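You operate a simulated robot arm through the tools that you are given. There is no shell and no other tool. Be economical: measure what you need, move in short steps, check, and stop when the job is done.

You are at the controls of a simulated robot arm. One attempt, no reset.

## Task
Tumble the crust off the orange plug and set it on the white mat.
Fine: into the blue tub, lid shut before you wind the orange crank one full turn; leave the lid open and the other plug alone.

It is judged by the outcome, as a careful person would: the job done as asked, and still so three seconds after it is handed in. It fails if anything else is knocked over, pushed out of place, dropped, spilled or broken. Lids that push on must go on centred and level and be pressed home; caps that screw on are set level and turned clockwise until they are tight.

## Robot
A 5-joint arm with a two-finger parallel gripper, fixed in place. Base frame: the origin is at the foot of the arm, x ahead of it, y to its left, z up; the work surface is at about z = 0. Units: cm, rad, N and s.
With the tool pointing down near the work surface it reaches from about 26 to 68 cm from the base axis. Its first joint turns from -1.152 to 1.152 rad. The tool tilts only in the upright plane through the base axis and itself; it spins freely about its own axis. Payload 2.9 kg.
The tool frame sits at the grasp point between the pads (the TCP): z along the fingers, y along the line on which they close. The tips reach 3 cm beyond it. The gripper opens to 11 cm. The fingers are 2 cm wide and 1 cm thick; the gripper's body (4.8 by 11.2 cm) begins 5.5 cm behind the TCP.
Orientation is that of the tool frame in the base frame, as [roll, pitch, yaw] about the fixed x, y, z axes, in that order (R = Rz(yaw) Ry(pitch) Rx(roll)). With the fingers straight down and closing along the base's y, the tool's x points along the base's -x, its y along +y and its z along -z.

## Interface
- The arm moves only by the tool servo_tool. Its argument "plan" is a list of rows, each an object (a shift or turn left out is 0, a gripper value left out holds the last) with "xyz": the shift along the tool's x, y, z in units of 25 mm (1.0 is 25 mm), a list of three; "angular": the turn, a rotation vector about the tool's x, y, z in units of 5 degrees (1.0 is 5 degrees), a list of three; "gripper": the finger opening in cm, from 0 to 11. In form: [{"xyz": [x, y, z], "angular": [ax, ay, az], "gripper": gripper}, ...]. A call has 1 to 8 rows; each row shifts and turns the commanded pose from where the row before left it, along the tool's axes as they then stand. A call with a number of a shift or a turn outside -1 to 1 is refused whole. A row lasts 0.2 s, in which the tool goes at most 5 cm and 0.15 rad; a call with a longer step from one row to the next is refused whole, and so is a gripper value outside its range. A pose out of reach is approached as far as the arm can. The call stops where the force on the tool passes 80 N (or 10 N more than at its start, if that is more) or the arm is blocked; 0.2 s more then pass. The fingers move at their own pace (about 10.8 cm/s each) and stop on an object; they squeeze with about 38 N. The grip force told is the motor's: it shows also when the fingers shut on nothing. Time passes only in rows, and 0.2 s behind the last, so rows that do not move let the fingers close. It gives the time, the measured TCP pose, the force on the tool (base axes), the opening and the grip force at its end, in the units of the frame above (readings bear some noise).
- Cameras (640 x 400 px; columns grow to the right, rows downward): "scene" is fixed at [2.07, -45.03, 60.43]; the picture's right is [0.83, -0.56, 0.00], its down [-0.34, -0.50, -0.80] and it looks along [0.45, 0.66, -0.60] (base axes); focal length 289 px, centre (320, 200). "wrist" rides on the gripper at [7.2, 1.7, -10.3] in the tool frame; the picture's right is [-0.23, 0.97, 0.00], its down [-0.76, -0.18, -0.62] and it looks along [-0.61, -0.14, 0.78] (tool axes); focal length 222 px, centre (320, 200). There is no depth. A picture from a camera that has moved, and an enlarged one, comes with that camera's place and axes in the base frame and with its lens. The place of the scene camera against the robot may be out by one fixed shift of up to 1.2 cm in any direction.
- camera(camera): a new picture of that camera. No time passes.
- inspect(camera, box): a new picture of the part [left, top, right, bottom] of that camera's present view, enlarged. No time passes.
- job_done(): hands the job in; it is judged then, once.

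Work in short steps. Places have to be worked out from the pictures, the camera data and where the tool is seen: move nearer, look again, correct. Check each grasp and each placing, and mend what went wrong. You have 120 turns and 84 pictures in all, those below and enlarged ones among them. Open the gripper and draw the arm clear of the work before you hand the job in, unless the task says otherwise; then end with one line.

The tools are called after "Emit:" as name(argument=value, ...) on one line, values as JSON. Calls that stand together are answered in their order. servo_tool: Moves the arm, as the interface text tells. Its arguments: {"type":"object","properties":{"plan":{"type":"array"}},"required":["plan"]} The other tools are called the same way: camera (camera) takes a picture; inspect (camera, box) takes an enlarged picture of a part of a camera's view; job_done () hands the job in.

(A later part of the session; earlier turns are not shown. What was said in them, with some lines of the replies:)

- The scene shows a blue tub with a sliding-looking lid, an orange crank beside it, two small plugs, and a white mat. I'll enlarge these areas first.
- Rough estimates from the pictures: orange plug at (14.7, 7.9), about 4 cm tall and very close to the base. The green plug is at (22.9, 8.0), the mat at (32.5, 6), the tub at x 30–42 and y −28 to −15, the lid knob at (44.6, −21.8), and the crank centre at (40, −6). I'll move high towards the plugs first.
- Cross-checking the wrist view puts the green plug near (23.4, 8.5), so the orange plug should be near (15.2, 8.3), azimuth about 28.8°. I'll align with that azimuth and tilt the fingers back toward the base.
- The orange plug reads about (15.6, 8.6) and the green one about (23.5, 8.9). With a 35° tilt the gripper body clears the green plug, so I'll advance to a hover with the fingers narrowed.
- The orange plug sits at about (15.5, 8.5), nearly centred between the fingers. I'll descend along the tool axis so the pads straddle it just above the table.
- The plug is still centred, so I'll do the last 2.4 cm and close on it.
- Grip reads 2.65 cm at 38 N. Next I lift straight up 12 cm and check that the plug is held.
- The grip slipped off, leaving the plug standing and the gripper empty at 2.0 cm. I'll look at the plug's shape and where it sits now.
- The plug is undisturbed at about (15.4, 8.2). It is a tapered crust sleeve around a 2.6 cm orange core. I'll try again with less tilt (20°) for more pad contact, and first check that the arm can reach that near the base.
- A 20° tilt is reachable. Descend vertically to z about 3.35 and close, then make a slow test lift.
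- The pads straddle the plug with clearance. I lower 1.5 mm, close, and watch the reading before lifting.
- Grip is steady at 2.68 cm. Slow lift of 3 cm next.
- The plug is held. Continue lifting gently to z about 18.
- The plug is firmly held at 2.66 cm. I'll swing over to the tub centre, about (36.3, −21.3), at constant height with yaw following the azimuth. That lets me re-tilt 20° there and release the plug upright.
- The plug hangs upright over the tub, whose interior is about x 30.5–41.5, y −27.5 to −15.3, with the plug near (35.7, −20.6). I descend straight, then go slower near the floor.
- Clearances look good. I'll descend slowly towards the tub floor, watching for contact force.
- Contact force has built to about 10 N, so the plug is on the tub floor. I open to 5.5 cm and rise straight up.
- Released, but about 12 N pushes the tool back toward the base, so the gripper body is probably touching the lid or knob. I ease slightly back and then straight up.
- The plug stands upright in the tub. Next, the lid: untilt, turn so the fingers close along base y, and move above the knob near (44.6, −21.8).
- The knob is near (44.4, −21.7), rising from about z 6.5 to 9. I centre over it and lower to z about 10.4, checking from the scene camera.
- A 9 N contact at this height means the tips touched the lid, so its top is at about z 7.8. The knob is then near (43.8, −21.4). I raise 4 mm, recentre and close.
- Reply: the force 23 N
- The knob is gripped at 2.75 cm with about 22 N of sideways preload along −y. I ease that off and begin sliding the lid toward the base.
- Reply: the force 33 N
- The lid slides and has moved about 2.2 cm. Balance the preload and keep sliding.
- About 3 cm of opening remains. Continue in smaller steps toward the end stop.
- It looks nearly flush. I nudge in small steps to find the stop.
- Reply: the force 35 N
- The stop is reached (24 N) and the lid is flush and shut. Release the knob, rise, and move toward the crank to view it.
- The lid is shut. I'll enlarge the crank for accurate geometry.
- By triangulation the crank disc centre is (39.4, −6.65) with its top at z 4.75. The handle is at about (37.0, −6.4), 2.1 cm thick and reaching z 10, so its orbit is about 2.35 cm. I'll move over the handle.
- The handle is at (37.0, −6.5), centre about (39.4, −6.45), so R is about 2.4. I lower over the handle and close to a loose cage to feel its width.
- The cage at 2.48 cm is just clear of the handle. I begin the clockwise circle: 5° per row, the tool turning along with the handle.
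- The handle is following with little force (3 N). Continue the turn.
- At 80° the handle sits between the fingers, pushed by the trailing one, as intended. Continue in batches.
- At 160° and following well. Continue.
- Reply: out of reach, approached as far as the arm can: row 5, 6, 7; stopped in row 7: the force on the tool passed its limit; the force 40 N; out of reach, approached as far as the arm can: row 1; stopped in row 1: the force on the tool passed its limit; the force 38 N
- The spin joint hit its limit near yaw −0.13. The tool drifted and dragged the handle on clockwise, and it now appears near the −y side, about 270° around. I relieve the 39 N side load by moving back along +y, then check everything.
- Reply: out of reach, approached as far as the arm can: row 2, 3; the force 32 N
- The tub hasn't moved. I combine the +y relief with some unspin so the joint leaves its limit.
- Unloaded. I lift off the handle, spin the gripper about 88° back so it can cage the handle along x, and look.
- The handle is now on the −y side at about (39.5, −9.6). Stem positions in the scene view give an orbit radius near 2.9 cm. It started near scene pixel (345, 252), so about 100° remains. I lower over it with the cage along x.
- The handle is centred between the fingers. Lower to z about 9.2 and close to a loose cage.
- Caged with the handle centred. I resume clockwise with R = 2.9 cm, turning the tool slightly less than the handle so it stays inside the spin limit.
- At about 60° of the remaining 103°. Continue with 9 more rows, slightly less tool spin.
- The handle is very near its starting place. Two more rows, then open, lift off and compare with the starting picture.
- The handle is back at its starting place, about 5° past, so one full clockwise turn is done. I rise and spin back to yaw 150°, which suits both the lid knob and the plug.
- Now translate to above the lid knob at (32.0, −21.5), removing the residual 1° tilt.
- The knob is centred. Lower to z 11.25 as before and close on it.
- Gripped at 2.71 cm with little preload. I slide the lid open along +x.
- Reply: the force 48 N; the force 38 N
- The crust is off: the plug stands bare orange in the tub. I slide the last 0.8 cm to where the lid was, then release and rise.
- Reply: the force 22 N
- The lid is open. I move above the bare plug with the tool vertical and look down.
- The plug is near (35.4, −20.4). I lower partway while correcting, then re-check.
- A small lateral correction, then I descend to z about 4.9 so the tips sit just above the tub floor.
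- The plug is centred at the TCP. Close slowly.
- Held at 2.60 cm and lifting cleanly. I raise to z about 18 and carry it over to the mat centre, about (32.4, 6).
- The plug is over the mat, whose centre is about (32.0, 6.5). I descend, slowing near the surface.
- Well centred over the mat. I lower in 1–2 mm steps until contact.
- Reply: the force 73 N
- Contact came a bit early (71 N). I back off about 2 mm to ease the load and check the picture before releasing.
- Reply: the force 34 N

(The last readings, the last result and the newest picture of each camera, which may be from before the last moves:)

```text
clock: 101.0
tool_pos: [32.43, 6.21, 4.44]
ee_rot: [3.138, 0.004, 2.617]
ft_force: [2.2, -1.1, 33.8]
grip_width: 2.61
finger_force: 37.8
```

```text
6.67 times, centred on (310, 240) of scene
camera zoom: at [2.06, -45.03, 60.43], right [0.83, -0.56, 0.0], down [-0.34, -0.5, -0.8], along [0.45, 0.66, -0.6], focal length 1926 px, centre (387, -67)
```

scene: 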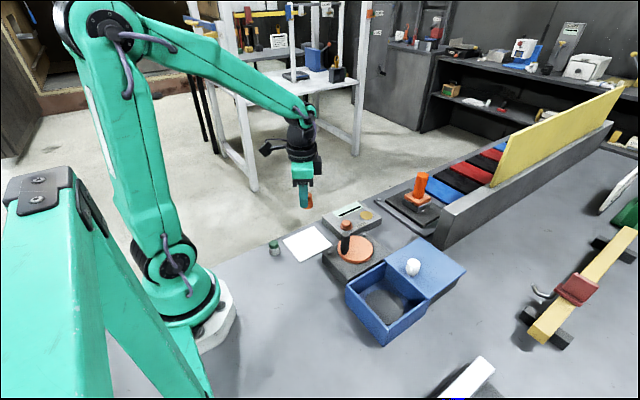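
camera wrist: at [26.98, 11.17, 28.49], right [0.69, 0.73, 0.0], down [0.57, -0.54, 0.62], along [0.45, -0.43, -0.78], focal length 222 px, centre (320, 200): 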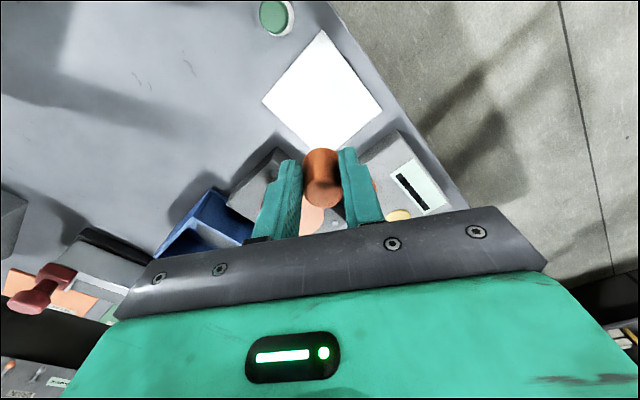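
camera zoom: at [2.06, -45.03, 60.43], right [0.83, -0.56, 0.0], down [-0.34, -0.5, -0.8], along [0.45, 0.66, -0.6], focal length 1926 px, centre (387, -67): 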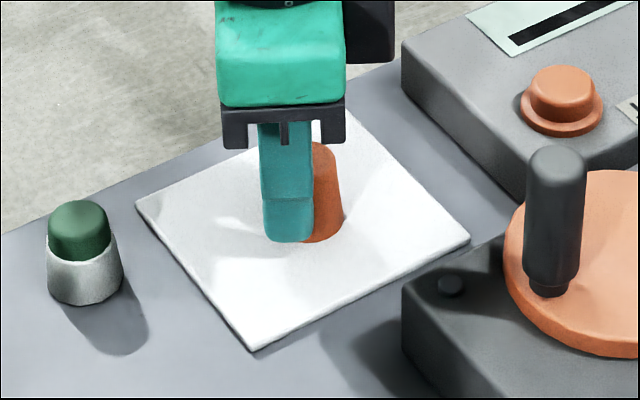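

The plug is seated on the mat. Ease off a little more, open slowly, and rise straight up.

Emit:
servo_tool(plan=[{"xyz": [0, 0, -0.03]}, {"gripper": 2.8}, {"gripper": 3.5}, {"gripper": 5}, {}])

Emit:
servo_tool(plan=[{"xyz": [0, 0, -0.3]}, {"xyz": [0, 0, -0.7]}, {"xyz": [0, 0, -1]}, {"xyz": [0, 0, -1]}, {"xyz": [0, 0, -1]}, {"xyz": [0, 0, -1]}, {"xyz": [0, 0, -1]}])

Emit:
camera(camera="scene")

Emit:
inspect(camera="scene", box=[260, 210, 480, 350])

```text
clock: 102.2
tool_pos: [32.32, 6.2, 4.48]
ee_rot: [-3.139, -0.003, 2.617]
ft_force: [0.1, -0.4, -0.5]
grip_width: 5.01
finger_force: 0.0
```

```text
clock: 103.8
tool_pos: [32.18, 6.36, 19.34]
ee_rot: [-3.14, -0.003, 2.618]
ft_force: [0.2, 0.3, 0.5]
grip_width: 5.0
finger_force: 0.0
```

```text
11 pictures are left
```

scene: 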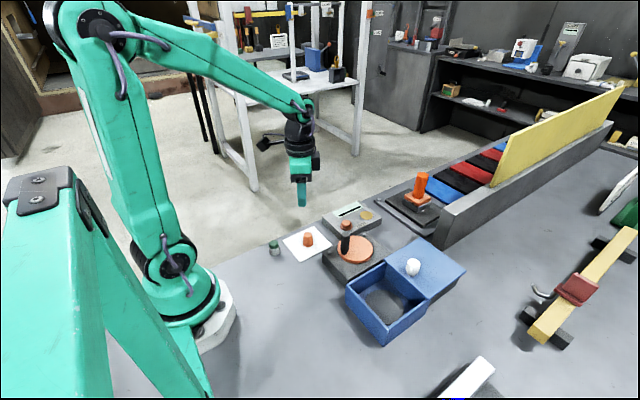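

```text
2.86 times, centred on (370, 280) of scene
camera zoom: at [2.07, -45.03, 60.43], right [0.83, -0.56, 0.0], down [-0.34, -0.5, -0.8], along [0.45, 0.66, -0.6], focal length 826 px, centre (177, -29)
```

zoom: 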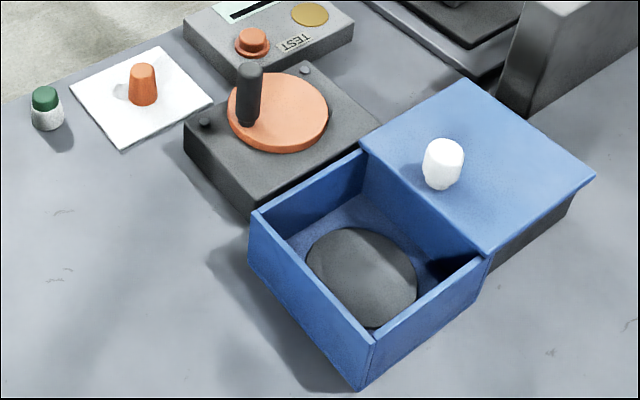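

The clean plug stands upright on the white mat, the lid is open, the green plug is untouched, and the arm is clear with the gripper open. Handing in.

Emit:
job_done()

```text
The job is handed in.
```

The orange plug's crust is off and the plug stands upright on the white mat, after one full crank turn (about 5° over) with the lid shut; the lid is open again and the green plug was not touched.
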